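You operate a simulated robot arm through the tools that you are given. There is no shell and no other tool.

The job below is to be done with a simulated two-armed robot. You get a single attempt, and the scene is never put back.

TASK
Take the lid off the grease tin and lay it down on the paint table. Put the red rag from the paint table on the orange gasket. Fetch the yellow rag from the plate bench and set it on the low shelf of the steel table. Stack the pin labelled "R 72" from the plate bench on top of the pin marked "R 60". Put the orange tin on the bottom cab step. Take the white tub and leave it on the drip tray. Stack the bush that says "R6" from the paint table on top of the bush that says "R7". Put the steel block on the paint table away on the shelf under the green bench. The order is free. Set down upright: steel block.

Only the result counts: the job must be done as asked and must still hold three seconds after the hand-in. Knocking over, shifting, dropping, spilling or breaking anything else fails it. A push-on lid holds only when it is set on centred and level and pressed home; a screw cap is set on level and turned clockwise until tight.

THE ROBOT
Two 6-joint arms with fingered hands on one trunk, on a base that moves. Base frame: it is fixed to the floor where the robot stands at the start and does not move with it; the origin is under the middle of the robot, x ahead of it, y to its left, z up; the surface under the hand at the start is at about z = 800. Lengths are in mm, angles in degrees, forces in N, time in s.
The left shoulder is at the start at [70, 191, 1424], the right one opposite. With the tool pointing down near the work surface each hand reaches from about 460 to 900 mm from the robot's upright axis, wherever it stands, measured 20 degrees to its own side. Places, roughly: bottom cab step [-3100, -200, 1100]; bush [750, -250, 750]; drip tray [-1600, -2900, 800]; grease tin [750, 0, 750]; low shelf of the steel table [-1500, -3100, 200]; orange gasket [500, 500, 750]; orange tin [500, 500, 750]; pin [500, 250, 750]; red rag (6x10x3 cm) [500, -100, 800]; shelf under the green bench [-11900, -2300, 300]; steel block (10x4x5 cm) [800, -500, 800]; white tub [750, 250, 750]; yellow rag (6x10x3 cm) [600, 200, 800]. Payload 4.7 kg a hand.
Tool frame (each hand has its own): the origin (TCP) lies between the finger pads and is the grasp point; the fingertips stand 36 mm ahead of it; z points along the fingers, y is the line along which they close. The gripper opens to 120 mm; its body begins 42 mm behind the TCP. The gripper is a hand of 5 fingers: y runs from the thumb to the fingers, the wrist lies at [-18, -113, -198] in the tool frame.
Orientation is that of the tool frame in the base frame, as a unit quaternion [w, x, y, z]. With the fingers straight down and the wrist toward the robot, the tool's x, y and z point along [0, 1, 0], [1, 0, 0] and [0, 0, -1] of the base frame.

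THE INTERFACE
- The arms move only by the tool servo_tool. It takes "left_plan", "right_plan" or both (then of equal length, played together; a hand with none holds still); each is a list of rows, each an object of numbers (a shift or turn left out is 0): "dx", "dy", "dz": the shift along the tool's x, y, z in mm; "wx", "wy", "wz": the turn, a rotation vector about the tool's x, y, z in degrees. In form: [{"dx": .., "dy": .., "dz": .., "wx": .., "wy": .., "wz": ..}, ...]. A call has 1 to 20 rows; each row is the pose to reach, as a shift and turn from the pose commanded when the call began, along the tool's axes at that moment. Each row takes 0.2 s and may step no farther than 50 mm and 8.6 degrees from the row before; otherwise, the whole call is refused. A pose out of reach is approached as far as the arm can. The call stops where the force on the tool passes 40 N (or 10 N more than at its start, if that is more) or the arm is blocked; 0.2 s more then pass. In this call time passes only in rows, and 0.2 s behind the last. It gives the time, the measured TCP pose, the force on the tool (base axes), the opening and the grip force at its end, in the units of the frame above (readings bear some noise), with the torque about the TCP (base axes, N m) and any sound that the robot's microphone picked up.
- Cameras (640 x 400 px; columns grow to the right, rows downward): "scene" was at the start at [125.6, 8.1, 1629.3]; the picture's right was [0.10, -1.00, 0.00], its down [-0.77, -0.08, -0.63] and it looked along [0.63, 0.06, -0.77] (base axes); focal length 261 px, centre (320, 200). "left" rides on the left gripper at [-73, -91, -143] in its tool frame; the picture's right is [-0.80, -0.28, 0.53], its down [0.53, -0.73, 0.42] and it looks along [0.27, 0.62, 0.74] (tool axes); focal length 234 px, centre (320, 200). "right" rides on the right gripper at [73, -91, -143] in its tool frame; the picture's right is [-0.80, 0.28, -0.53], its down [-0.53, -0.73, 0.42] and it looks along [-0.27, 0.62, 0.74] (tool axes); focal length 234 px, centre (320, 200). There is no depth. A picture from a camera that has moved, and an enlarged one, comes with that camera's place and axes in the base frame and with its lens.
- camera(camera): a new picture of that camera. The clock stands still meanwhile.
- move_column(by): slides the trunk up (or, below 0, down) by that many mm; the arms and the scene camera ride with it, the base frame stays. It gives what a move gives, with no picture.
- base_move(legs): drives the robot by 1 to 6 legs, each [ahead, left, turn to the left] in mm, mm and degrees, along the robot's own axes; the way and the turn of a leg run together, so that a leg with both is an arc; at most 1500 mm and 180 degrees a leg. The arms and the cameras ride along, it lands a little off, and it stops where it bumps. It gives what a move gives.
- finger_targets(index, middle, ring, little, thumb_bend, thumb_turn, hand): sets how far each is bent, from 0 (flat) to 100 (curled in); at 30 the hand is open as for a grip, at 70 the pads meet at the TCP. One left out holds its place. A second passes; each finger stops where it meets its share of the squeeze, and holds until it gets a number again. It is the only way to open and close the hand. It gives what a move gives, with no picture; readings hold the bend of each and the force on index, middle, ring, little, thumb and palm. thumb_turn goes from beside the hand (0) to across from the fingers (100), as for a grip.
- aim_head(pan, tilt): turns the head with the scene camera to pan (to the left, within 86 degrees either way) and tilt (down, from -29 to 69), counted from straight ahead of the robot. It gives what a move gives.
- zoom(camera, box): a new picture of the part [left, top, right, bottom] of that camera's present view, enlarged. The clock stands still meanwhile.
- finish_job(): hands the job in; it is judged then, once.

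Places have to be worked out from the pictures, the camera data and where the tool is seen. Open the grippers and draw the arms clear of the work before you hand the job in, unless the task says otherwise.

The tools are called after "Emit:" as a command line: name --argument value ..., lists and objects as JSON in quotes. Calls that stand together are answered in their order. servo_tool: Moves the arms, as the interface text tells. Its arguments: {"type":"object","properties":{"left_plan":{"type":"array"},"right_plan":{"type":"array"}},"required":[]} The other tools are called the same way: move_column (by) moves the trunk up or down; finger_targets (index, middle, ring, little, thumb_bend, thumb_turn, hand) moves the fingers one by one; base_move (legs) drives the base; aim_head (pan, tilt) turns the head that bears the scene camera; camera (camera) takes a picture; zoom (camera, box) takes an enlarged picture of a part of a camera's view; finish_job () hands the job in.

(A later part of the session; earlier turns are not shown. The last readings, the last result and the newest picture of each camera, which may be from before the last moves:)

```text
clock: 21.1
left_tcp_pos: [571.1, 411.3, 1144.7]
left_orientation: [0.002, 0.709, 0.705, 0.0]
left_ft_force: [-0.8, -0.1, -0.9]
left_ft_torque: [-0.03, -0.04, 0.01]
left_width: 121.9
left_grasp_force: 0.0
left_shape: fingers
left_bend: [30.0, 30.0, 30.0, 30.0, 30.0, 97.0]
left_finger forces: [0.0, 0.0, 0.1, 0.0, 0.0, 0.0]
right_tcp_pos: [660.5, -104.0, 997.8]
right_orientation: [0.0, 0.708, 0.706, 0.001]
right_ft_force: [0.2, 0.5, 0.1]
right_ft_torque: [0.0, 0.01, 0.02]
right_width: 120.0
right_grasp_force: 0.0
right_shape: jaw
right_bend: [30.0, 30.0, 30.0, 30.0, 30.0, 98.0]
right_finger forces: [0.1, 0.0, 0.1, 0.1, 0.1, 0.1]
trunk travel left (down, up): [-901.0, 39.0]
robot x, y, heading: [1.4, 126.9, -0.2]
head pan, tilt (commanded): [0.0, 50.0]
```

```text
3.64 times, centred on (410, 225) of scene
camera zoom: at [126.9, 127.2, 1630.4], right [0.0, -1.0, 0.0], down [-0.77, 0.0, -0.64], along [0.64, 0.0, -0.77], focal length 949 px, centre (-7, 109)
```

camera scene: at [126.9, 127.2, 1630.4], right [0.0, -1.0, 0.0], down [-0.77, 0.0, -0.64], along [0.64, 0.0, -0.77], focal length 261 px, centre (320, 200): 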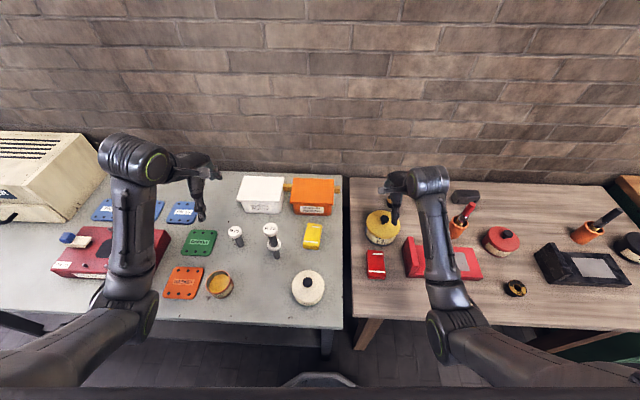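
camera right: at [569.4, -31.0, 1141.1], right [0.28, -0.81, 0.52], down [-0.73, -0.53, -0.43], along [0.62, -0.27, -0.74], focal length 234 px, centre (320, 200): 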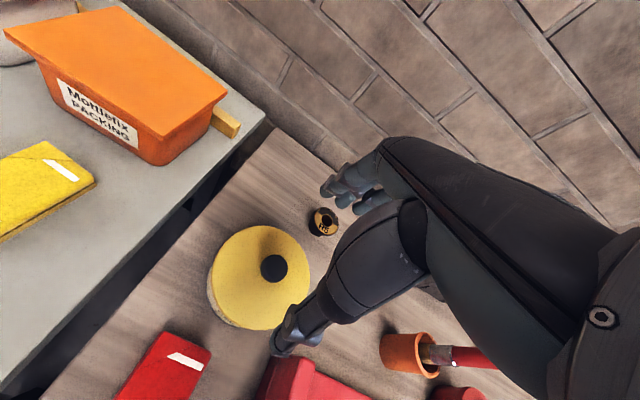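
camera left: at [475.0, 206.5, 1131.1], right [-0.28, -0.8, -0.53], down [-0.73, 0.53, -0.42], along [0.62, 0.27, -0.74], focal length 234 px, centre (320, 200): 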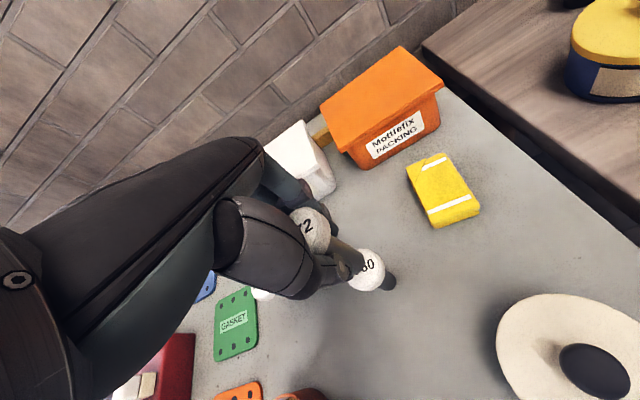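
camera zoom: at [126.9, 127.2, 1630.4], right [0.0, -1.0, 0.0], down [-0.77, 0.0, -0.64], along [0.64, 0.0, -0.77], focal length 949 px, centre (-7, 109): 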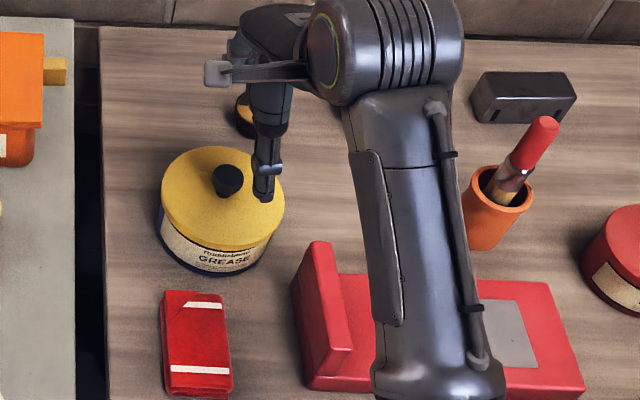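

Knob top triangulates to ≈[658, −97, 900], lid top ≈858, lid Ø≈119. I lower the right hand so the TCP is at z≈902 (fingertips just above the lid), then look.

Emit:
servo_tool --right_plan '[{"dx": 3, "dy": -1, "dz": 25}, {"dx": 6.5, "dy": -2, "dz": 50}, {"dx": 6.5, "dy": -2, "dz": 72}, {"dx": 6.5, "dy": -2, "dz": 86}, {"dx": 6.5, "dy": -2, "dz": 95}]'

Emit:
camera --camera "right"

Emit:
zoom --camera "scene" --box '[340, 170, 480, 280]'

```text
clock: 22.3
left_tcp_pos: [571.2, 411.2, 1145.6]
left_orientation: [0.004, 0.709, 0.705, 0.0]
left_ft_force: [0.3, 0.0, -0.8]
left_ft_torque: [0.0, 0.01, 0.0]
left_width: 121.7
left_grasp_force: 0.1
left_shape: fingers
left_bend: [30.0, 30.0, 30.0, 30.0, 30.0, 97.0]
left_finger forces: [0.1, 0.0, 0.1, 0.0, 0.0, 0.0]
right_tcp_pos: [655.8, -94.6, 902.7]
right_orientation: [-0.001, 0.708, 0.707, 0.0]
right_ft_force: [0.0, -0.2, -0.8]
right_ft_torque: [0.02, 0.01, -0.02]
right_width: 119.9
right_grasp_force: 0.1
right_shape: jaw
right_bend: [30.0, 30.0, 30.0, 30.0, 30.0, 98.0]
right_finger forces: [0.0, 0.0, 0.0, 0.1, 0.1, 0.0]
trunk travel left (down, up): [-901.0, 39.0]
robot x, y, heading: [0.8, 127.9, 0.1]
head pan, tilt (commanded): [0.0, 50.0]
```

```text
taken
camera right: at [565.6, -22.3, 1046.6], right [0.28, -0.81, 0.52], down [-0.73, -0.53, -0.43], along [0.62, -0.27, -0.74], focal length 234 px, centre (320, 200)
```

right: 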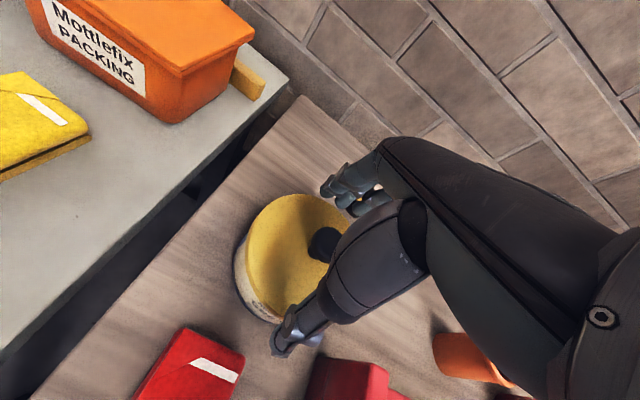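

```text
3.64 times, centred on (410, 225) of scene
camera zoom: at [126.9, 127.7, 1630.3], right [0.0, -1.0, 0.0], down [-0.77, 0.0, -0.64], along [0.64, 0.0, -0.77], focal length 949 px, centre (-7, 109)
```

zoom: 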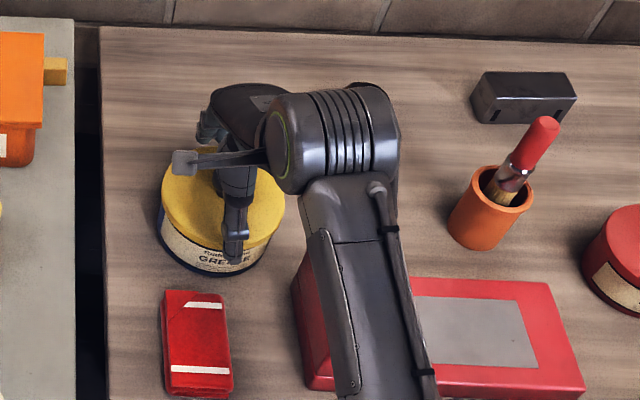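

The knob is between the thumb and fingers at the TCP. Closing the right hand on it.

Emit:
finger_targets --hand "right" --index 70 --middle 70 --ring 70 --little 70 --thumb_bend 70

Emit:
camera --camera "right"

```text
clock: 23.3
left_tcp_pos: [569.4, 412.7, 1146.4]
left_orientation: [0.003, 0.709, 0.705, 0.001]
left_ft_force: [-0.2, -0.2, 0.6]
left_ft_torque: [0.01, 0.01, 0.05]
left_width: 121.9
left_grasp_force: 0.0
left_shape: fingers
left_bend: [30.0, 30.0, 30.0, 30.0, 30.0, 97.0]
left_finger forces: [0.1, 0.0, 0.1, 0.1, 0.1, 0.0]
right_tcp_pos: [657.9, -95.1, 907.6]
right_orientation: [0.003, 0.707, 0.707, 0.004]
right_ft_force: [15.0, -1.0, 29.6]
right_ft_torque: [0.35, -1.65, 0.02]
right_width: 29.7
right_grasp_force: 20.4
right_shape: fingers
right_bend: [55.0, 40.0, 70.0, 70.0, 67.0, 97.0]
right_finger forces: [29.9, 8.0, 0.0, 0.0, 2.4, 0.0]
trunk travel left (down, up): [-901.0, 39.0]
robot x, y, heading: [-1.5, 124.4, -0.1]
head pan, tilt (commanded): [0.0, 50.0]
```

```text
taken
camera right: at [565.6, -21.3, 1050.6], right [0.27, -0.8, 0.53], down [-0.73, -0.53, -0.43], along [0.63, -0.27, -0.73], focal length 234 px, centre (320, 200)
```

right: 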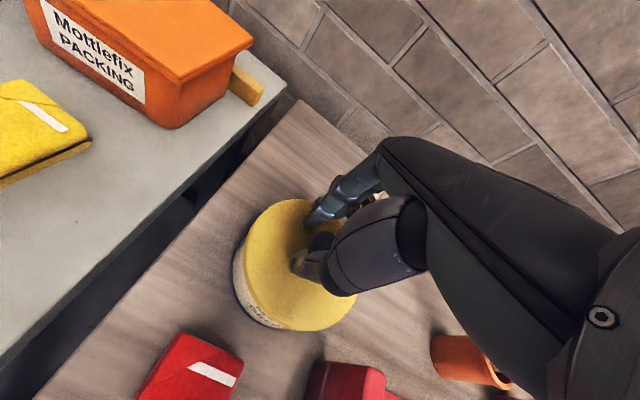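

The index/middle fingertips pressed down onto the lid (30 N upward). I open again, raise 12 mm, and re-grip the upper part of the knob.

Emit:
finger_targets --hand "right" --index 30 --middle 30 --ring 30 --little 30 --thumb_bend 30

Emit:
servo_tool --right_plan '[{"dz": -7}, {"dz": -14}]'

Emit:
zoom --camera "right" --box '[220, 160, 420, 320]'

```text
clock: 24.3
left_tcp_pos: [567.3, 413.2, 1146.5]
left_orientation: [0.004, 0.708, 0.706, 0.0]
left_ft_force: [-0.2, 0.5, -0.4]
left_ft_torque: [-0.02, 0.02, -0.03]
left_width: 122.3
left_grasp_force: 0.0
left_shape: fingers
left_bend: [30.0, 30.0, 30.0, 30.0, 30.0, 97.0]
left_finger forces: [0.0, 0.0, 0.0, 0.0, 0.0, 0.1]
right_tcp_pos: [653.6, -93.8, 903.8]
right_orientation: [0.0, 0.707, 0.707, 0.002]
right_ft_force: [-4.5, 6.0, 23.3]
right_ft_torque: [0.52, -0.73, 0.34]
right_width: 90.3
right_grasp_force: 12.2
right_shape: fingers
right_bend: [74.0, 30.0, 30.0, 30.0, 30.0, 97.0]
right_finger forces: [23.5, 0.0, 0.0, 0.0, 0.1, 0.0]
trunk travel left (down, up): [-901.0, 39.0]
robot x, y, heading: [-0.8, 128.4, -0.4]
head pan, tilt (commanded): [0.0, 50.0]
```

```text
clock: 24.9
left_tcp_pos: [572.1, 411.1, 1145.8]
left_orientation: [0.002, 0.709, 0.706, 0.0]
left_ft_force: [-0.9, -0.6, -0.1]
left_ft_torque: [0.0, 0.0, -0.02]
left_width: 122.2
left_grasp_force: 0.0
left_shape: fingers
left_bend: [30.0, 30.0, 30.0, 30.0, 30.0, 97.0]
left_finger forces: [0.0, 0.1, 0.1, 0.0, 0.0, 0.1]
right_tcp_pos: [654.9, -96.2, 914.3]
right_orientation: [-0.001, 0.709, 0.706, -0.001]
right_ft_force: [0.0, -0.5, 0.7]
right_ft_torque: [0.01, 0.0, 0.01]
right_width: 121.9
right_grasp_force: 0.1
right_shape: fingers
right_bend: [30.0, 30.0, 30.0, 30.0, 30.0, 97.0]
right_finger forces: [0.0, 0.1, 0.1, 0.1, 0.0, 0.0]
trunk travel left (down, up): [-901.0, 39.0]
robot x, y, heading: [-1.5, 124.2, 0.0]
head pan, tilt (commanded): [0.0, 50.0]
```

```text
2.50 times, centred on (320, 240) of right
camera zoom: at [564.8, -23.8, 1058.4], right [0.28, -0.8, 0.52], down [-0.74, -0.53, -0.42], along [0.62, -0.27, -0.74], focal length 585 px, centre (320, 100)
```

zoom: 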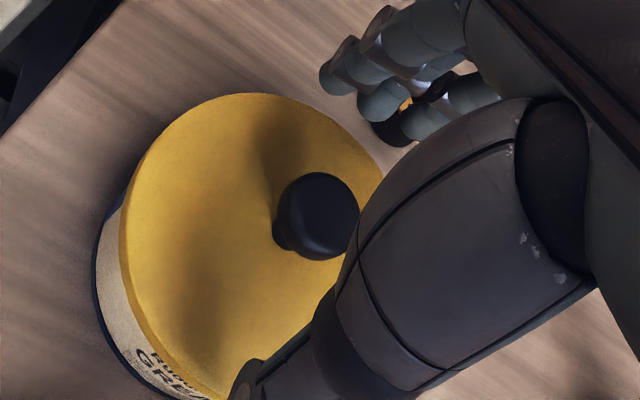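

Opened and raised cleanly; the tin hasn't moved (knob still at ≈[658, −96]). I re-centre by ~2 mm, rise 3 mm more and close again with a look at the forces.

Emit:
servo_tool --right_plan '[{"dx": 1, "dy": 2, "dz": -3}]'

Emit:
finger_targets --hand "right" --index 58 --middle 58 --ring 58 --little 58 --thumb_bend 58

Emit:
zoom --camera "right" --box '[220, 160, 420, 320]'

```text
clock: 25.3
left_tcp_pos: [570.9, 412.3, 1144.9]
left_orientation: [0.002, 0.709, 0.706, 0.0]
left_ft_force: [0.6, 0.8, 0.1]
left_ft_torque: [-0.03, 0.0, -0.01]
left_width: 121.9
left_grasp_force: 0.0
left_shape: fingers
left_bend: [30.0, 30.0, 30.0, 30.0, 30.0, 97.0]
left_finger forces: [0.1, 0.0, 0.0, 0.1, 0.0, 0.1]
right_tcp_pos: [656.9, -95.0, 919.2]
right_orientation: [-0.001, 0.708, 0.707, 0.0]
right_ft_force: [0.8, 0.5, 0.5]
right_ft_torque: [0.03, -0.01, -0.03]
right_width: 121.7
right_grasp_force: 0.0
right_shape: fingers
right_bend: [30.0, 30.0, 30.0, 30.0, 30.0, 97.0]
right_finger forces: [0.0, 0.1, 0.1, 0.0, 0.1, 0.1]
trunk travel left (down, up): [-901.0, 39.0]
robot x, y, heading: [0.6, 126.2, 0.1]
head pan, tilt (commanded): [0.0, 50.0]
```

```text
clock: 26.3
left_tcp_pos: [572.3, 412.3, 1145.1]
left_orientation: [0.003, 0.709, 0.705, 0.0]
left_ft_force: [0.1, 0.4, 0.2]
left_ft_torque: [-0.01, 0.0, -0.02]
left_width: 121.9
left_grasp_force: 0.1
left_shape: fingers
left_bend: [30.0, 30.0, 30.0, 30.0, 30.0, 97.0]
left_finger forces: [0.0, 0.1, 0.0, 0.0, 0.0, 0.0]
right_tcp_pos: [657.0, -93.5, 919.5]
right_orientation: [-0.001, 0.707, 0.707, 0.001]
right_ft_force: [0.3, -0.8, 0.4]
right_ft_torque: [-0.01, 0.0, -0.01]
right_width: 42.9
right_grasp_force: 0.0
right_shape: fingers
right_bend: [57.0, 57.0, 57.0, 57.0, 57.0, 97.0]
right_finger forces: [0.1, 0.0, 0.0, 0.0, 0.1, 0.1]
trunk travel left (down, up): [-901.0, 39.0]
robot x, y, heading: [3.2, 126.6, 0.2]
head pan, tilt (commanded): [0.0, 50.0]
```

```text
2.50 times, centred on (320, 240) of right
camera zoom: at [566.7, -21.8, 1063.1], right [0.28, -0.81, 0.52], down [-0.73, -0.53, -0.43], along [0.62, -0.27, -0.74], focal length 585 px, centre (320, 100)
```

zoom: 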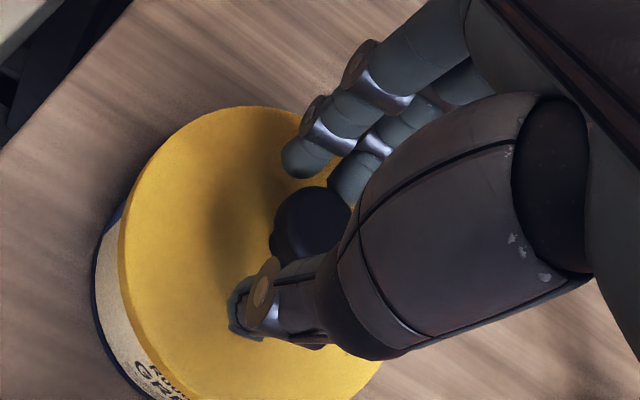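

At bend 57 nothing touches yet (gap 43 mm); the thumb–index line sits ~8 mm to the index side of the knob. I shift 5 mm to centre the pinch and then close fully.

Emit:
servo_tool --right_plan '[{"dx": -5, "dz": 2}]'

Emit:
finger_targets --hand "right" --index 70 --middle 70 --thumb_bend 70

Emit:
zoom --camera "right" --box '[220, 160, 420, 320]'

```text
clock: 26.7
left_tcp_pos: [572.0, 411.5, 1145.3]
left_orientation: [0.002, 0.709, 0.706, 0.0]
left_ft_force: [-1.0, -0.8, 0.5]
left_ft_torque: [0.01, 0.04, -0.01]
left_width: 122.0
left_grasp_force: 0.0
left_shape: fingers
left_bend: [30.0, 30.0, 30.0, 30.0, 30.0, 97.0]
left_finger forces: [0.0, 0.0, 0.0, 0.0, 0.1, 0.0]
right_tcp_pos: [656.6, -99.4, 917.9]
right_orientation: [-0.001, 0.707, 0.707, 0.001]
right_ft_force: [0.7, -0.6, 0.5]
right_ft_torque: [-0.01, 0.0, 0.01]
right_width: 42.3
right_grasp_force: 0.0
right_shape: fingers
right_bend: [57.0, 57.0, 57.0, 57.0, 57.0, 97.0]
right_finger forces: [0.1, 0.0, 0.0, 0.0, 0.0, 0.0]
trunk travel left (down, up): [-901.0, 39.0]
robot x, y, heading: [-3.3, 126.8, -0.1]
head pan, tilt (commanded): [0.0, 50.0]
```

```text
clock: 27.7
left_tcp_pos: [570.8, 410.6, 1144.6]
left_orientation: [0.002, 0.709, 0.705, 0.0]
left_ft_force: [-0.2, -0.3, 0.0]
left_ft_torque: [-0.01, 0.02, -0.04]
left_width: 121.9
left_grasp_force: 0.0
left_shape: fingers
left_bend: [30.0, 30.0, 30.0, 30.0, 30.0, 97.0]
left_finger forces: [0.0, 0.0, 0.0, 0.2, 0.0, 0.1]
right_tcp_pos: [657.5, -100.2, 917.7]
right_orientation: [-0.001, 0.708, 0.706, 0.0]
right_ft_force: [2.0, -0.9, 1.3]
right_ft_torque: [0.01, 0.04, 0.07]
right_width: 25.2
right_grasp_force: 9.1
right_shape: fingers
right_bend: [63.0, 67.0, 57.0, 57.0, 64.0, 97.0]
right_finger forces: [6.0, 3.9, 0.0, 0.0, 8.5, 0.0]
trunk travel left (down, up): [-901.0, 39.0]
robot x, y, heading: [3.3, 124.5, -0.0]
head pan, tilt (commanded): [0.0, 50.0]
heard: snap
```

```text
2.50 times, centred on (320, 240) of right
camera zoom: at [566.5, -27.4, 1061.8], right [0.28, -0.81, 0.52], down [-0.73, -0.53, -0.43], along [0.62, -0.27, -0.74], focal length 585 px, centre (320, 100)
```

zoom: 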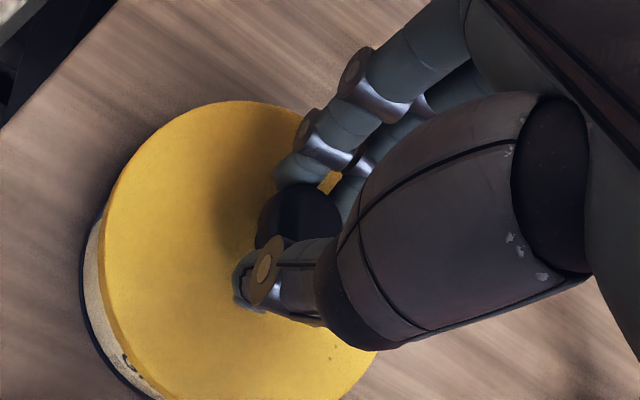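

Good grip (index 6, middle 4, thumb 8.5 N); a snap was heard—likely the lid popping loose. I lift slowly while checking the force and whether the tin stays down.

Emit:
servo_tool --right_plan '[{"dz": -3}, {"dz": -6}, {"dz": -10}, {"dz": -15}]'

Emit:
camera --camera "right"

Emit:
zoom --camera "scene" --box '[340, 170, 480, 280]'

```text
clock: 28.7
left_tcp_pos: [570.6, 411.5, 1145.4]
left_orientation: [0.002, 0.709, 0.705, 0.0]
left_ft_force: [0.2, -0.4, -0.2]
left_ft_torque: [-0.01, -0.02, -0.02]
left_width: 121.8
left_grasp_force: 0.1
left_shape: fingers
left_bend: [30.0, 30.0, 30.0, 30.0, 30.0, 97.0]
left_finger forces: [0.0, 0.0, 0.1, 0.1, 0.0, 0.0]
right_tcp_pos: [657.3, -100.6, 931.9]
right_orientation: [-0.001, 0.708, 0.706, 0.001]
right_ft_force: [0.4, 0.3, -1.1]
right_ft_torque: [-0.02, -0.02, 0.01]
right_width: 24.6
right_grasp_force: 8.2
right_shape: fingers
right_bend: [64.0, 67.0, 57.0, 57.0, 64.0, 96.0]
right_finger forces: [5.1, 3.3, 0.0, 0.0, 8.6, 0.1]
trunk travel left (down, up): [-901.0, 39.0]
robot x, y, heading: [0.8, 125.6, -0.1]
head pan, tilt (commanded): [0.0, 50.0]
```

```text
taken
camera right: at [566.9, -28.3, 1076.8], right [0.28, -0.81, 0.52], down [-0.73, -0.53, -0.43], along [0.62, -0.27, -0.74], focal length 234 px, centre (320, 200)
```

right: 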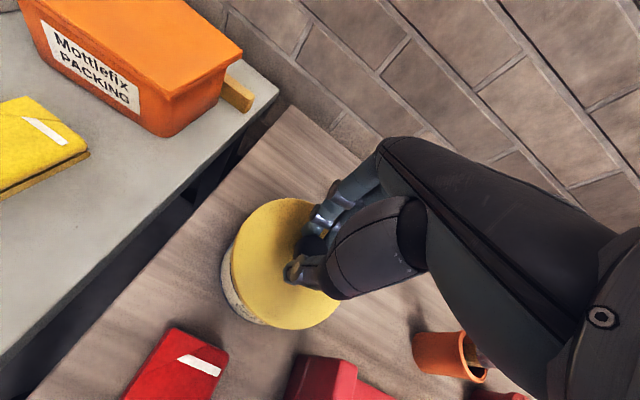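

```text
3.64 times, centred on (410, 225) of scene
camera zoom: at [126.7, 127.6, 1630.3], right [0.0, -1.0, 0.0], down [-0.77, 0.0, -0.64], along [0.64, 0.0, -0.77], focal length 949 px, centre (-7, 109)
```

zoom: 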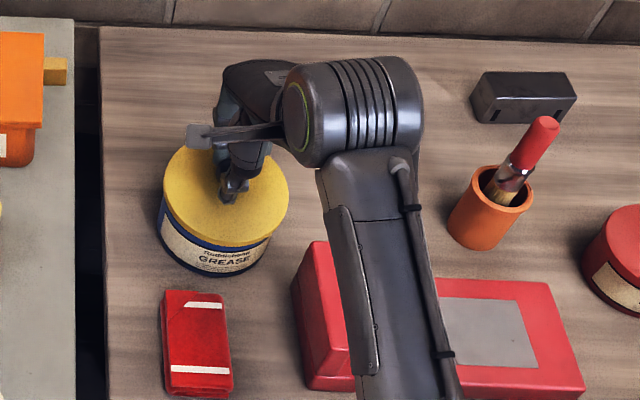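

The lid came away cleanly (only ~1 N load, tin still in place). I'll raise it well clear and lay it in the wide free area of the paint table around [720, −680], so first lift to z≈1062.

Emit:
servo_tool --right_plan '[{"dz": -20}, {"dz": -45}, {"dz": -70}, {"dz": -100}, {"dz": -130}]'

Emit:
camera --camera "right"

Emit:
camera --camera "scene"

```text
clock: 29.9
left_tcp_pos: [570.9, 411.7, 1145.3]
left_orientation: [0.002, 0.709, 0.705, 0.0]
left_ft_force: [0.4, -0.1, 0.3]
left_ft_torque: [-0.01, 0.03, -0.01]
left_width: 122.1
left_grasp_force: 0.1
left_shape: fingers
left_bend: [30.0, 30.0, 30.0, 30.0, 30.0, 97.0]
left_finger forces: [0.0, 0.0, 0.1, 0.0, 0.0, 0.1]
right_tcp_pos: [656.7, -99.7, 1063.6]
right_orientation: [-0.001, 0.708, 0.706, 0.0]
right_ft_force: [0.2, -0.5, -1.3]
right_ft_torque: [0.05, 0.01, -0.01]
right_width: 25.1
right_grasp_force: 8.0
right_shape: fingers
right_bend: [64.0, 68.0, 57.0, 57.0, 64.0, 96.0]
right_finger forces: [5.0, 3.5, 0.0, 0.0, 8.6, 0.0]
trunk travel left (down, up): [-901.0, 39.0]
robot x, y, heading: [-4.3, 128.8, 0.0]
head pan, tilt (commanded): [0.0, 50.0]
```

```text
taken
camera right: at [566.7, -26.3, 1207.7], right [0.28, -0.81, 0.52], down [-0.73, -0.53, -0.42], along [0.62, -0.27, -0.74], focal length 234 px, centre (320, 200)
```

right: 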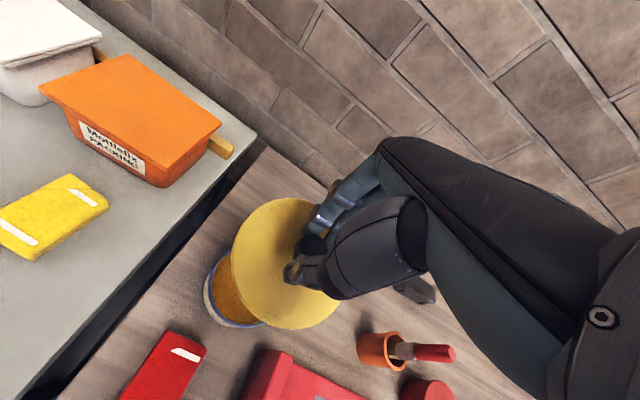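

```text
taken
camera scene: at [126.8, 127.7, 1630.3], right [0.0, -1.0, 0.0], down [-0.77, 0.0, -0.64], along [0.64, 0.0, -0.77], focal length 261 px, centre (320, 200)
```

scene: 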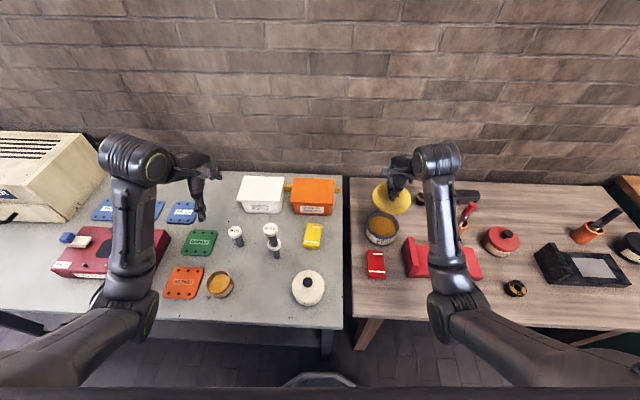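

Lid is clear and level, the tin stands open and undisturbed. Driving the base right by ~525 mm to bring the right hand over the free area.

Emit:
base_move --legs '[[0, -260, 0], [0, -265, 0]]'

Emit:
camera --camera "right"

Emit:
camera --camera "scene"

```text
clock: 33.3
left_tcp_pos: [568.9, -125.0, 1145.4]
left_orientation: [0.003, 0.711, 0.703, 0.001]
left_ft_force: [-0.3, 0.0, 0.3]
left_ft_torque: [-0.01, 0.06, -0.01]
left_width: 121.9
left_grasp_force: 0.0
left_shape: fingers
left_bend: [30.0, 30.0, 30.0, 30.0, 30.0, 98.0]
left_finger forces: [0.0, 0.1, 0.0, 0.0, 0.0, 0.0]
right_tcp_pos: [651.9, -636.4, 1064.1]
right_orientation: [0.0, 0.71, 0.704, 0.0]
right_ft_force: [0.4, 0.1, -0.9]
right_ft_torque: [0.01, 0.01, 0.0]
right_width: 25.0
right_grasp_force: 8.1
right_shape: fingers
right_bend: [64.0, 68.0, 57.0, 57.0, 64.0, 96.0]
right_finger forces: [4.9, 3.4, 0.1, 0.1, 8.6, 0.0]
trunk travel left (down, up): [-901.0, 39.0]
robot x, y, heading: [-6.0, -407.4, -0.2]
head pan, tilt (commanded): [0.0, 50.0]
```

```text
taken
camera right: at [561.5, -563.3, 1207.8], right [0.27, -0.81, 0.52], down [-0.74, -0.52, -0.43], along [0.62, -0.27, -0.74], focal length 234 px, centre (320, 200)
```

right: 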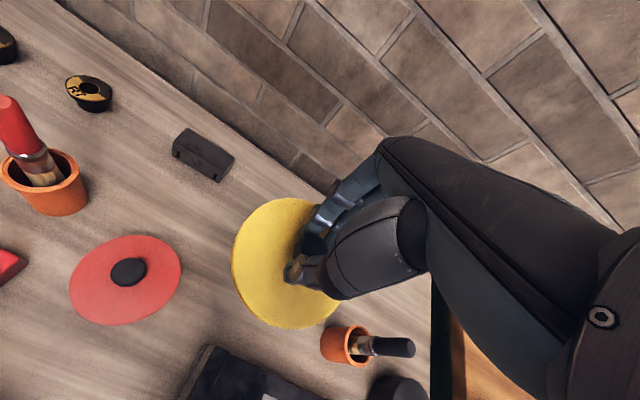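

```text
taken
camera scene: at [122.8, -405.7, 1630.3], right [-0.01, -1.0, 0.0], down [-0.77, 0.01, -0.64], along [0.64, -0.01, -0.77], focal length 261 px, centre (320, 200)
```

scene: 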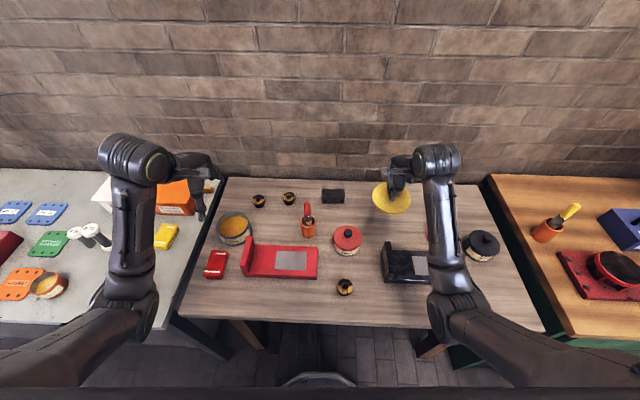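

The area ahead of the wrist camera is free: red tin ≈[608, −498], cup ≈[641, −831], black fixture edge x≈570. I move the lid to about [705, −665] and lower to TCP z≈892, then inspect the gap.

Emit:
servo_tool --right_plan '[{"dx": -14, "dy": 26}, {"dx": -28, "dy": 52}, {"dx": -28, "dy": 52, "dz": 30}, {"dx": -28, "dy": 52, "dz": 60}, {"dx": -28, "dy": 52, "dz": 90}, {"dx": -28, "dy": 52, "dz": 120}, {"dx": -28, "dy": 52, "dz": 145}, {"dx": -28, "dy": 52, "dz": 160}, {"dx": -28, "dy": 52, "dz": 171}]'

Emit:
camera --camera "right"

Emit:
zoom --camera "scene" --box '[340, 150, 480, 260]'

Emit:
zoom --camera "left" --box '[220, 0, 640, 400]'

```text
clock: 35.3
left_tcp_pos: [568.0, -126.2, 1145.4]
left_orientation: [0.003, 0.711, 0.703, 0.001]
left_ft_force: [0.0, -0.7, 0.0]
left_ft_torque: [-0.02, 0.0, -0.02]
left_width: 121.8
left_grasp_force: 0.1
left_shape: fingers
left_bend: [30.0, 30.0, 30.0, 30.0, 30.0, 98.0]
left_finger forces: [0.0, 0.0, 0.1, 0.0, 0.1, 0.0]
right_tcp_pos: [700.7, -666.6, 893.1]
right_orientation: [0.0, 0.71, 0.704, 0.001]
right_ft_force: [0.3, 0.8, -1.5]
right_ft_torque: [0.01, 0.01, 0.02]
right_width: 24.9
right_grasp_force: 8.8
right_shape: fingers
right_bend: [64.0, 68.0, 57.0, 57.0, 64.0, 96.0]
right_finger forces: [4.9, 3.4, 0.1, 0.0, 8.3, 0.0]
trunk travel left (down, up): [-901.0, 39.0]
robot x, y, heading: [-3.4, -408.7, -0.6]
head pan, tilt (commanded): [0.0, 50.0]
```

```text
taken
camera right: at [611.4, -593.6, 1036.3], right [0.27, -0.81, 0.52], down [-0.74, -0.52, -0.43], along [0.62, -0.27, -0.74], focal length 234 px, centre (320, 200)
```

right: 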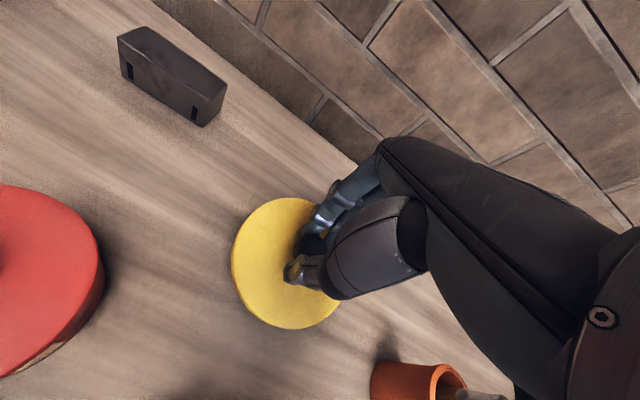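

```text
3.64 times, centred on (410, 205) of scene
camera zoom: at [122.7, -407.1, 1630.3], right [-0.01, -1.0, 0.0], down [-0.77, 0.01, -0.64], along [0.64, -0.01, -0.77], focal length 949 px, centre (-7, 182)
```

zoom: 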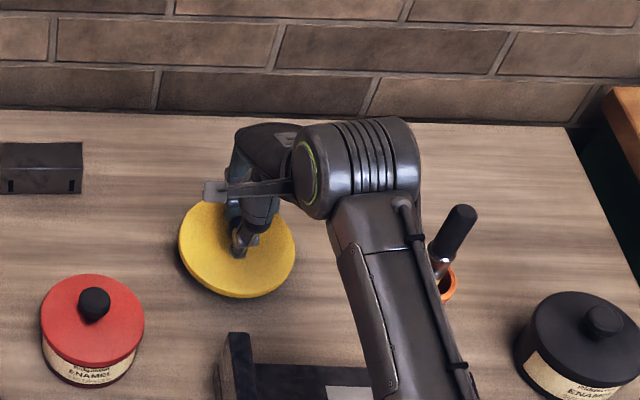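

```text
1.00 times, centred on (430, 200) of left (not enlarged: the box is as wide or as high as the picture)
camera zoom: at [476.2, -196.4, 1288.0], right [-0.29, -0.8, -0.52], down [-0.72, 0.54, -0.43], along [0.63, 0.26, -0.74], focal length 234 px, centre (210, 200)
```

zoom: 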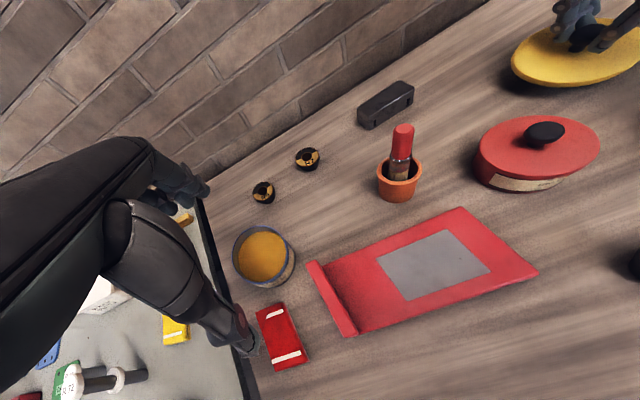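

The lid is thin; by estimate its underside is ~20 mm above the table. I lower 14 mm, then creep in small steps watching the force.

Emit:
servo_tool --right_plan '[{"dz": 6}, {"dz": 11}, {"dz": 14}, {"dz": 16}]'

Emit:
zoom --camera "scene" --box '[360, 180, 430, 235]'

```text
clock: 36.3
left_tcp_pos: [568.5, -127.3, 1144.6]
left_orientation: [0.003, 0.711, 0.703, 0.0]
left_ft_force: [-0.5, -0.6, 0.3]
left_ft_torque: [0.03, -0.02, 0.01]
left_width: 122.0
left_grasp_force: 0.1
left_shape: fingers
left_bend: [30.0, 30.0, 30.0, 30.0, 30.0, 98.0]
left_finger forces: [0.0, 0.0, 0.0, 0.0, 0.1, 0.0]
right_tcp_pos: [702.3, -666.8, 877.7]
right_orientation: [-0.002, 0.71, 0.704, 0.001]
right_ft_force: [0.0, -0.7, -0.4]
right_ft_torque: [0.03, 0.04, 0.0]
right_width: 25.0
right_grasp_force: 8.6
right_shape: fingers
right_bend: [64.0, 68.0, 57.0, 57.0, 64.0, 96.0]
right_finger forces: [4.9, 3.3, 0.1, 0.1, 8.5, 0.0]
trunk travel left (down, up): [-901.0, 39.0]
robot x, y, heading: [-3.0, -407.9, -0.4]
head pan, tilt (commanded): [0.0, 50.0]
```

```text
7.27 times, centred on (395, 208) of scene
camera zoom: at [122.7, -407.2, 1630.3], right [-0.01, -1.0, 0.0], down [-0.77, 0.01, -0.64], along [0.64, -0.01, -0.77], focal length 1897 px, centre (-226, 146)
```

zoom: 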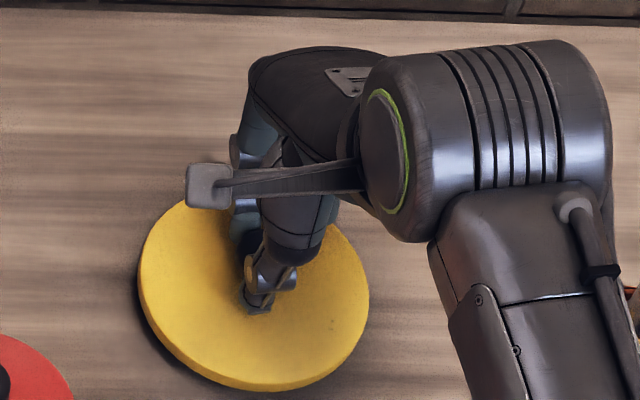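

Still free (−0.4…−1.5 N); the projection suggests ~15 mm more. I continue down in small steps.

Emit:
servo_tool --right_plan '[{"dz": 3}, {"dz": 6}, {"dz": 8}]'

Emit:
zoom --camera "scene" --box '[360, 180, 430, 235]'

```text
clock: 37.1
left_tcp_pos: [569.2, -126.6, 1144.7]
left_orientation: [0.003, 0.711, 0.703, 0.0]
left_ft_force: [-0.1, -0.7, 0.6]
left_ft_torque: [0.0, 0.02, -0.02]
left_width: 122.0
left_grasp_force: 0.1
left_shape: fingers
left_bend: [30.0, 30.0, 30.0, 30.0, 30.0, 98.0]
left_finger forces: [0.0, 0.1, 0.0, 0.0, 0.1, 0.0]
right_tcp_pos: [701.9, -665.8, 869.2]
right_orientation: [-0.002, 0.71, 0.704, 0.002]
right_ft_force: [0.4, 0.3, -0.6]
right_ft_torque: [-0.01, -0.01, -0.04]
right_width: 24.8
right_grasp_force: 8.5
right_shape: fingers
right_bend: [64.0, 68.0, 57.0, 57.0, 64.0, 96.0]
right_finger forces: [4.9, 3.4, 0.0, 0.1, 8.4, 0.0]
trunk travel left (down, up): [-901.0, 39.0]
robot x, y, heading: [-8.2, -409.2, -0.5]
head pan, tilt (commanded): [0.0, 50.0]
```

```text
7.27 times, centred on (395, 208) of scene
camera zoom: at [122.7, -407.2, 1630.3], right [-0.01, -1.0, 0.0], down [-0.77, 0.01, -0.64], along [0.64, -0.01, -0.77], focal length 1897 px, centre (-226, 146)
```

zoom: 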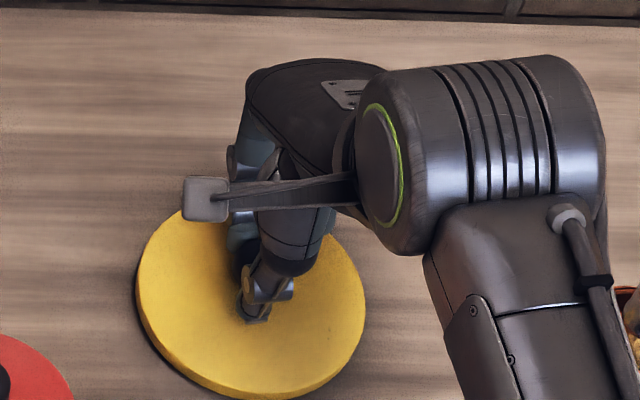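

No contact yet; continue down slowly.

Emit:
servo_tool --right_plan '[{"dz": 2}, {"dz": 4}, {"dz": 6}]'

Emit:
zoom --camera "scene" --box '[360, 180, 430, 235]'

```text
clock: 37.9
left_tcp_pos: [568.8, -125.5, 1144.0]
left_orientation: [0.002, 0.712, 0.703, 0.0]
left_ft_force: [0.1, 0.2, 1.0]
left_ft_torque: [-0.02, 0.0, 0.0]
left_width: 122.1
left_grasp_force: 0.1
left_shape: fingers
left_bend: [30.0, 30.0, 30.0, 30.0, 30.0, 98.0]
left_finger forces: [0.1, 0.0, 0.0, 0.1, 0.0, 0.0]
right_tcp_pos: [703.8, -665.7, 862.5]
right_orientation: [-0.001, 0.711, 0.704, 0.0]
right_ft_force: [1.1, -0.1, 0.5]
right_ft_torque: [0.03, 0.08, -0.03]
right_width: 24.9
right_grasp_force: 9.4
right_shape: fingers
right_bend: [64.0, 68.0, 57.0, 57.0, 64.0, 96.0]
right_finger forces: [6.3, 4.1, 0.1, 0.0, 9.0, 0.0]
trunk travel left (down, up): [-901.0, 39.0]
robot x, y, heading: [-3.4, -406.0, -0.7]
head pan, tilt (commanded): [0.0, 50.0]
```

```text
7.27 times, centred on (395, 208) of scene
camera zoom: at [122.6, -407.1, 1630.4], right [-0.01, -1.0, 0.0], down [-0.77, 0.01, -0.64], along [0.64, -0.01, -0.77], focal length 1897 px, centre (-226, 146)
```

zoom: 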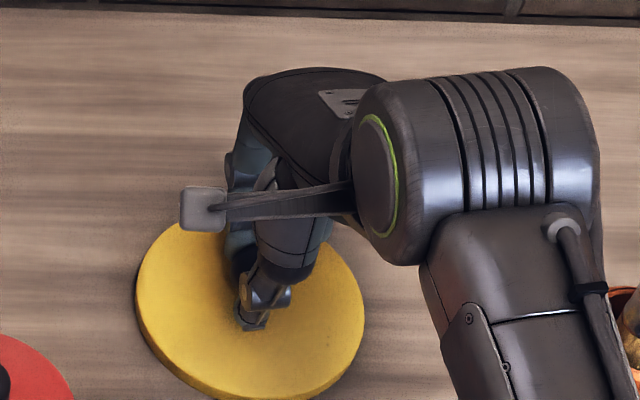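

Finger forces changed and the load is now positive – the lid touches the table. One more millimetre, then release in two steps.

Emit:
servo_tool --right_plan '[{"dz": 1.5}]'

Emit:
finger_targets --hand "right" --index 56 --middle 56 --thumb_bend 56

Emit:
zoom --camera "right" --box '[220, 160, 420, 320]'

```text
clock: 38.3
left_tcp_pos: [568.1, -127.3, 1145.3]
left_orientation: [0.003, 0.711, 0.703, 0.0]
left_ft_force: [1.2, -0.8, 0.3]
left_ft_torque: [-0.02, -0.01, -0.02]
left_width: 122.1
left_grasp_force: 0.2
left_shape: fingers
left_bend: [30.0, 30.0, 30.0, 30.0, 30.0, 98.0]
left_finger forces: [0.0, 0.0, 0.1, 0.0, 0.0, 0.0]
right_tcp_pos: [701.7, -667.0, 860.5]
right_orientation: [-0.001, 0.71, 0.704, 0.002]
right_ft_force: [1.0, 0.8, 2.1]
right_ft_torque: [0.0, 0.11, -0.02]
right_width: 25.3
right_grasp_force: 9.9
right_shape: fingers
right_bend: [64.0, 68.0, 57.0, 57.0, 64.0, 96.0]
right_finger forces: [6.6, 4.3, 0.0, 0.1, 8.9, 0.1]
trunk travel left (down, up): [-901.0, 39.0]
robot x, y, heading: [-4.0, -406.2, -0.5]
head pan, tilt (commanded): [0.0, 50.0]
```

```text
clock: 39.3
left_tcp_pos: [569.3, -126.4, 1146.1]
left_orientation: [0.002, 0.711, 0.703, 0.0]
left_ft_force: [-0.1, -0.3, -0.2]
left_ft_torque: [0.02, 0.01, -0.01]
left_width: 121.8
left_grasp_force: 0.0
left_shape: fingers
left_bend: [30.0, 30.0, 30.0, 30.0, 30.0, 98.0]
left_finger forces: [0.0, 0.0, 0.0, 0.1, 0.1, 0.1]
right_tcp_pos: [701.4, -666.9, 860.1]
right_orientation: [-0.002, 0.71, 0.704, 0.001]
right_ft_force: [-0.4, -0.3, -0.9]
right_ft_torque: [0.01, -0.03, 0.01]
right_width: 44.3
right_grasp_force: 0.0
right_shape: fingers
right_bend: [56.0, 56.0, 57.0, 57.0, 56.0, 97.0]
right_finger forces: [0.0, 0.1, 0.0, 0.1, 0.0, 0.0]
trunk travel left (down, up): [-901.0, 39.0]
robot x, y, heading: [0.9, -402.8, -0.8]
head pan, tilt (commanded): [0.0, 50.0]
```

```text
2.50 times, centred on (320, 240) of right
camera zoom: at [612.3, -592.7, 1004.2], right [0.27, -0.81, 0.52], down [-0.74, -0.52, -0.43], along [0.62, -0.27, -0.74], focal length 585 px, centre (320, 100)
```

zoom: 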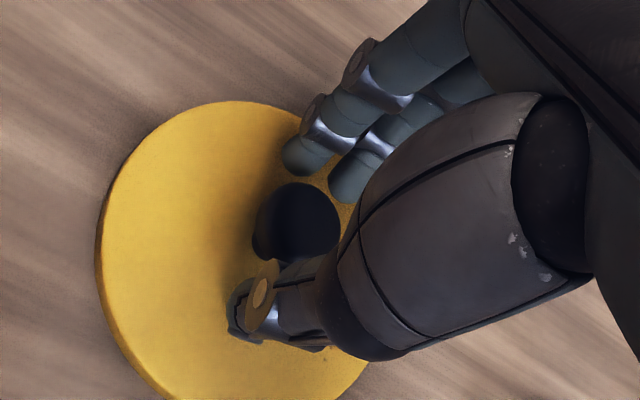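

The lid lies flat on the table and the fingers are off the knob. I raise straight up first, then open fully.

Emit:
servo_tool --right_plan '[{"dz": -10}, {"dz": -25}, {"dz": -50}, {"dz": -90}, {"dz": -130}]'

Emit:
finger_targets --hand "right" --index 30 --middle 30 --ring 30 --little 30 --thumb_bend 30

Emit:
camera --camera "right"

Emit:
zoom --camera "scene" --box '[200, 170, 440, 320]'

```text
clock: 40.5
left_tcp_pos: [569.6, -127.0, 1145.0]
left_orientation: [0.003, 0.711, 0.703, 0.0]
left_ft_force: [-0.1, -0.1, 0.2]
left_ft_torque: [-0.01, 0.0, 0.0]
left_width: 121.8
left_grasp_force: 0.1
left_shape: fingers
left_bend: [30.0, 30.0, 30.0, 30.0, 30.0, 98.0]
left_finger forces: [0.0, 0.0, 0.1, 0.0, 0.0, 0.0]
right_tcp_pos: [705.9, -666.8, 994.3]
right_orientation: [0.0, 0.71, 0.704, 0.0]
right_ft_force: [0.4, -0.1, 0.6]
right_ft_torque: [0.0, -0.02, -0.02]
right_width: 44.7
right_grasp_force: 0.1
right_shape: fingers
right_bend: [56.0, 56.0, 57.0, 57.0, 56.0, 97.0]
right_finger forces: [0.0, 0.0, 0.1, 0.1, 0.0, 0.0]
trunk travel left (down, up): [-901.0, 39.0]
robot x, y, heading: [-4.6, -406.9, -0.3]
head pan, tilt (commanded): [0.0, 50.0]
```

```text
clock: 41.5
left_tcp_pos: [570.3, -125.9, 1144.8]
left_orientation: [0.003, 0.711, 0.703, 0.0]
left_ft_force: [0.4, -0.6, -0.3]
left_ft_torque: [0.01, -0.02, 0.0]
left_width: 122.1
left_grasp_force: 0.1
left_shape: fingers
left_bend: [30.0, 30.0, 30.0, 30.0, 30.0, 98.0]
left_finger forces: [0.0, 0.0, 0.0, 0.1, 0.1, 0.0]
right_tcp_pos: [705.7, -666.8, 993.0]
right_orientation: [0.0, 0.71, 0.704, 0.0]
right_ft_force: [0.8, 0.4, -0.3]
right_ft_torque: [0.0, 0.03, -0.05]
right_width: 121.8
right_grasp_force: 0.0
right_shape: fingers
right_bend: [30.0, 30.0, 30.0, 30.0, 30.0, 97.0]
right_finger forces: [0.1, 0.0, 0.1, 0.0, 0.1, 0.1]
trunk travel left (down, up): [-901.0, 39.0]
robot x, y, heading: [-4.1, -406.0, -0.7]
head pan, tilt (commanded): [0.0, 50.0]
```

```text
taken
camera right: at [616.2, -593.3, 1136.9], right [0.27, -0.81, 0.52], down [-0.74, -0.52, -0.43], along [0.62, -0.27, -0.74], focal length 234 px, centre (320, 200)
```

right: 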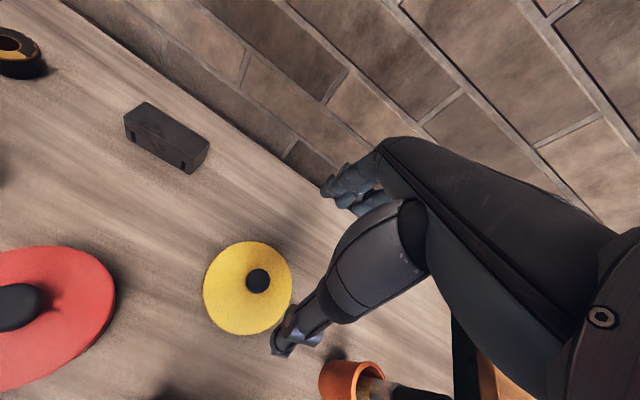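

```text
2.67 times, centred on (320, 245) of scene
camera zoom: at [122.7, -407.1, 1630.3], right [-0.01, -1.0, 0.0], down [-0.77, 0.01, -0.64], along [0.64, -0.01, -0.77], focal length 696 px, centre (320, 80)
```

zoom: 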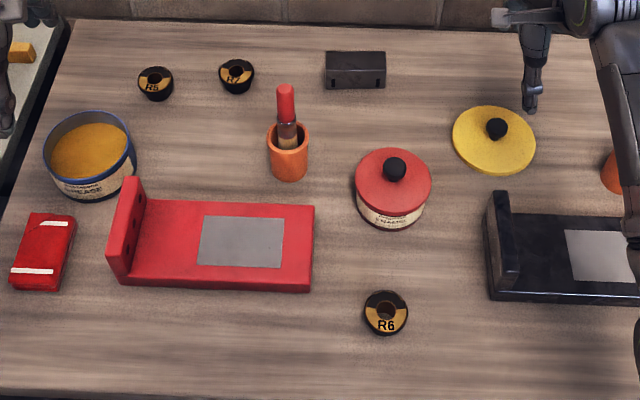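

The lid lies flat on the paint table. Next the bush R6 at about [443, −488]; it's too close for the arm from here, so I back the base ~75 mm and shift left ~100 mm to get it into the right hand's sweet spot.

Emit:
base_move --legs '[[-75, 105, 0.5]]'

Emit:
camera --camera "scene"

Emit:
zoom --camera "scene" --box '[260, 170, 500, 320]'

```text
clock: 42.8
left_tcp_pos: [494.4, -16.7, 1145.4]
left_orientation: [0.002, 0.708, 0.706, 0.0]
left_ft_force: [-0.2, 0.4, -0.4]
left_ft_torque: [0.03, -0.01, -0.05]
left_width: 122.0
left_grasp_force: 0.0
left_shape: fingers
left_bend: [30.0, 30.0, 30.0, 30.0, 30.0, 98.0]
left_finger forces: [0.0, 0.0, 0.0, 0.1, 0.1, 0.0]
right_tcp_pos: [636.9, -554.5, 992.6]
right_orientation: [-0.001, 0.707, 0.707, 0.001]
right_ft_force: [-0.2, -0.1, 0.0]
right_ft_torque: [0.03, 0.01, -0.02]
right_width: 122.0
right_grasp_force: 0.2
right_shape: fingers
right_bend: [30.0, 30.0, 30.0, 30.0, 30.0, 97.0]
right_finger forces: [0.0, 0.1, 0.0, 0.0, 0.1, 0.0]
trunk travel left (down, up): [-901.0, 39.0]
robot x, y, heading: [-73.5, -301.1, 0.3]
head pan, tilt (commanded): [0.0, 50.0]
```

```text
taken
camera scene: at [52.3, -301.8, 1630.2], right [0.0, -1.0, 0.0], down [-0.77, 0.0, -0.64], along [0.64, 0.0, -0.77], focal length 261 px, centre (320, 200)
```

scene: 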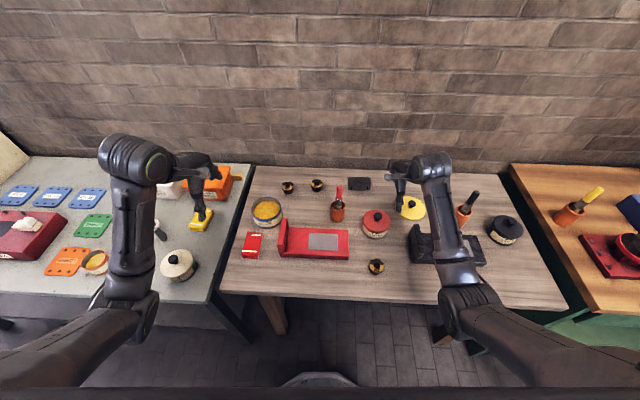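

```text
2.67 times, centred on (380, 245) of scene
camera zoom: at [52.3, -301.8, 1630.2], right [0.0, -1.0, 0.0], down [-0.77, 0.0, -0.64], along [0.64, 0.0, -0.77], focal length 696 px, centre (160, 80)
```

zoom: 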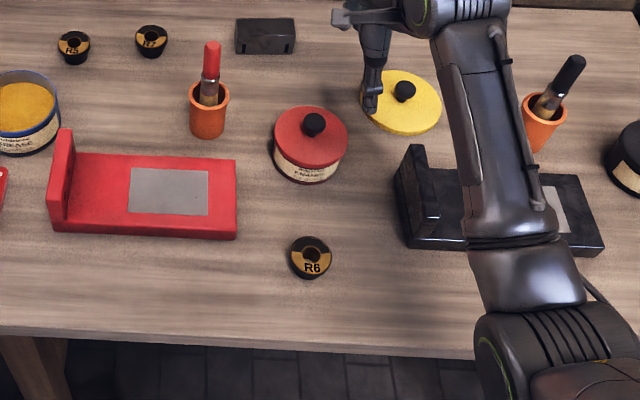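

R6 triangulates to about [442, −488], top z≈830. I bring the right hand over it at z≈960.

Emit:
servo_tool --right_plan '[{"dx": 11, "dy": -35, "dz": -10}, {"dx": 22, "dy": -70, "dz": -10}, {"dx": 33, "dy": -105, "dz": -5}, {"dx": 44, "dy": -140, "dz": 0}, {"dx": 55, "dy": -170, "dz": 15}, {"dx": 66, "dy": -195, "dz": 30}]'

Emit:
camera --camera "right"

Emit:
zoom --camera "right" --box '[180, 200, 380, 360]'

```text
clock: 44.2
left_tcp_pos: [494.3, -12.9, 1144.8]
left_orientation: [0.003, 0.708, 0.706, 0.001]
left_ft_force: [-0.1, -0.9, -0.1]
left_ft_torque: [-0.03, 0.01, 0.0]
left_width: 121.9
left_grasp_force: 0.1
left_shape: fingers
left_bend: [30.0, 30.0, 30.0, 30.0, 30.0, 98.0]
left_finger forces: [0.0, 0.0, 0.1, 0.1, 0.0, 0.0]
right_tcp_pos: [445.8, -497.5, 964.5]
right_orientation: [0.011, 0.706, 0.708, -0.003]
right_ft_force: [0.2, 0.5, 0.0]
right_ft_torque: [0.01, 0.0, 0.0]
right_width: 121.8
right_grasp_force: 0.0
right_shape: fingers
right_bend: [30.0, 30.0, 30.0, 30.0, 30.0, 98.0]
right_finger forces: [0.0, 0.0, 0.1, 0.1, 0.0, 0.1]
trunk travel left (down, up): [-901.0, 39.0]
robot x, y, heading: [-74.6, -297.5, 0.0]
head pan, tilt (commanded): [0.0, 50.0]
```

```text
taken
camera right: at [353.2, -421.7, 1105.7], right [0.28, -0.79, 0.55], down [-0.73, -0.54, -0.42], along [0.63, -0.28, -0.73], focal length 234 px, centre (320, 200)
```

right: 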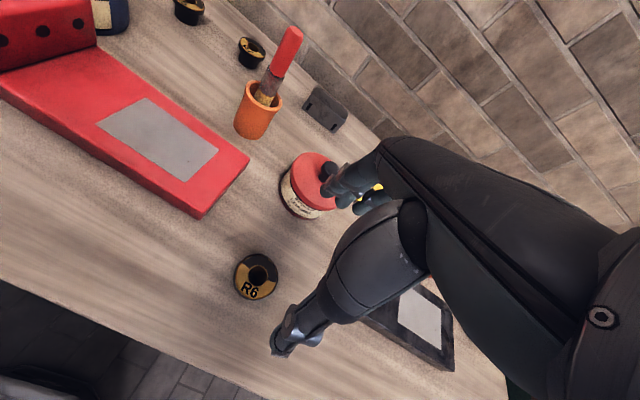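

```text
2.50 times, centred on (280, 280) of right
camera zoom: at [353.2, -421.7, 1105.7], right [0.28, -0.79, 0.55], down [-0.73, -0.54, -0.42], along [0.63, -0.28, -0.73], focal length 585 px, centre (420, 0)
```

zoom: 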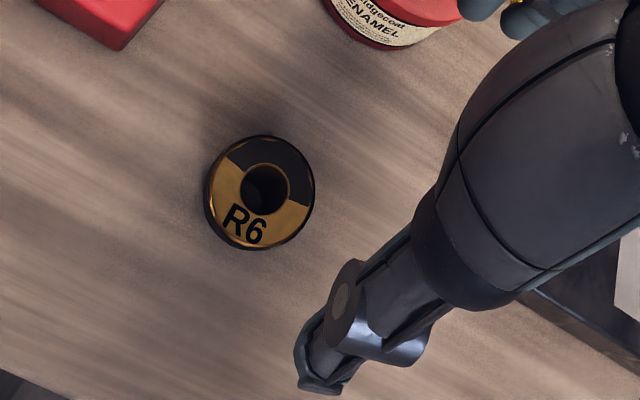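

R6 from the wrist view is at ≈[440, −488], Ø≈52 mm. I descend 95 mm first and check pose and view before going around it.

Emit:
servo_tool --right_plan '[{"dx": -1, "dy": 0, "dz": 30}, {"dx": -3, "dy": -1, "dz": 60}, {"dx": -3.5, "dy": -1, "dz": 85}]'

Emit:
camera --camera "right"

```text
clock: 45.0
left_tcp_pos: [495.1, -15.7, 1145.4]
left_orientation: [0.002, 0.708, 0.706, 0.0]
left_ft_force: [0.0, -0.2, 0.4]
left_ft_torque: [0.01, 0.01, 0.01]
left_width: 122.1
left_grasp_force: 0.1
left_shape: fingers
left_bend: [30.0, 30.0, 30.0, 30.0, 30.0, 98.0]
left_finger forces: [0.1, 0.0, 0.1, 0.0, 0.1, 0.0]
right_tcp_pos: [439.6, -492.1, 877.8]
right_orientation: [0.0, 0.708, 0.706, -0.001]
right_ft_force: [0.0, 0.2, 0.0]
right_ft_torque: [0.01, 0.0, 0.0]
right_width: 121.9
right_grasp_force: 0.1
right_shape: fingers
right_bend: [30.0, 30.0, 30.0, 30.0, 30.0, 98.0]
right_finger forces: [0.0, 0.0, 0.0, 0.0, 0.1, 0.0]
trunk travel left (down, up): [-901.0, 39.0]
robot x, y, heading: [-77.1, -303.4, 0.3]
head pan, tilt (commanded): [0.0, 50.0]
```

```text
taken
camera right: at [350.2, -419.7, 1021.9], right [0.28, -0.8, 0.53], down [-0.73, -0.53, -0.42], along [0.62, -0.27, -0.74], focal length 234 px, centre (320, 200)
```

right: 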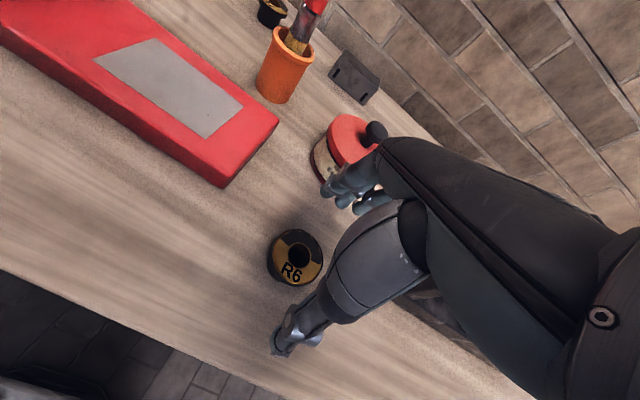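

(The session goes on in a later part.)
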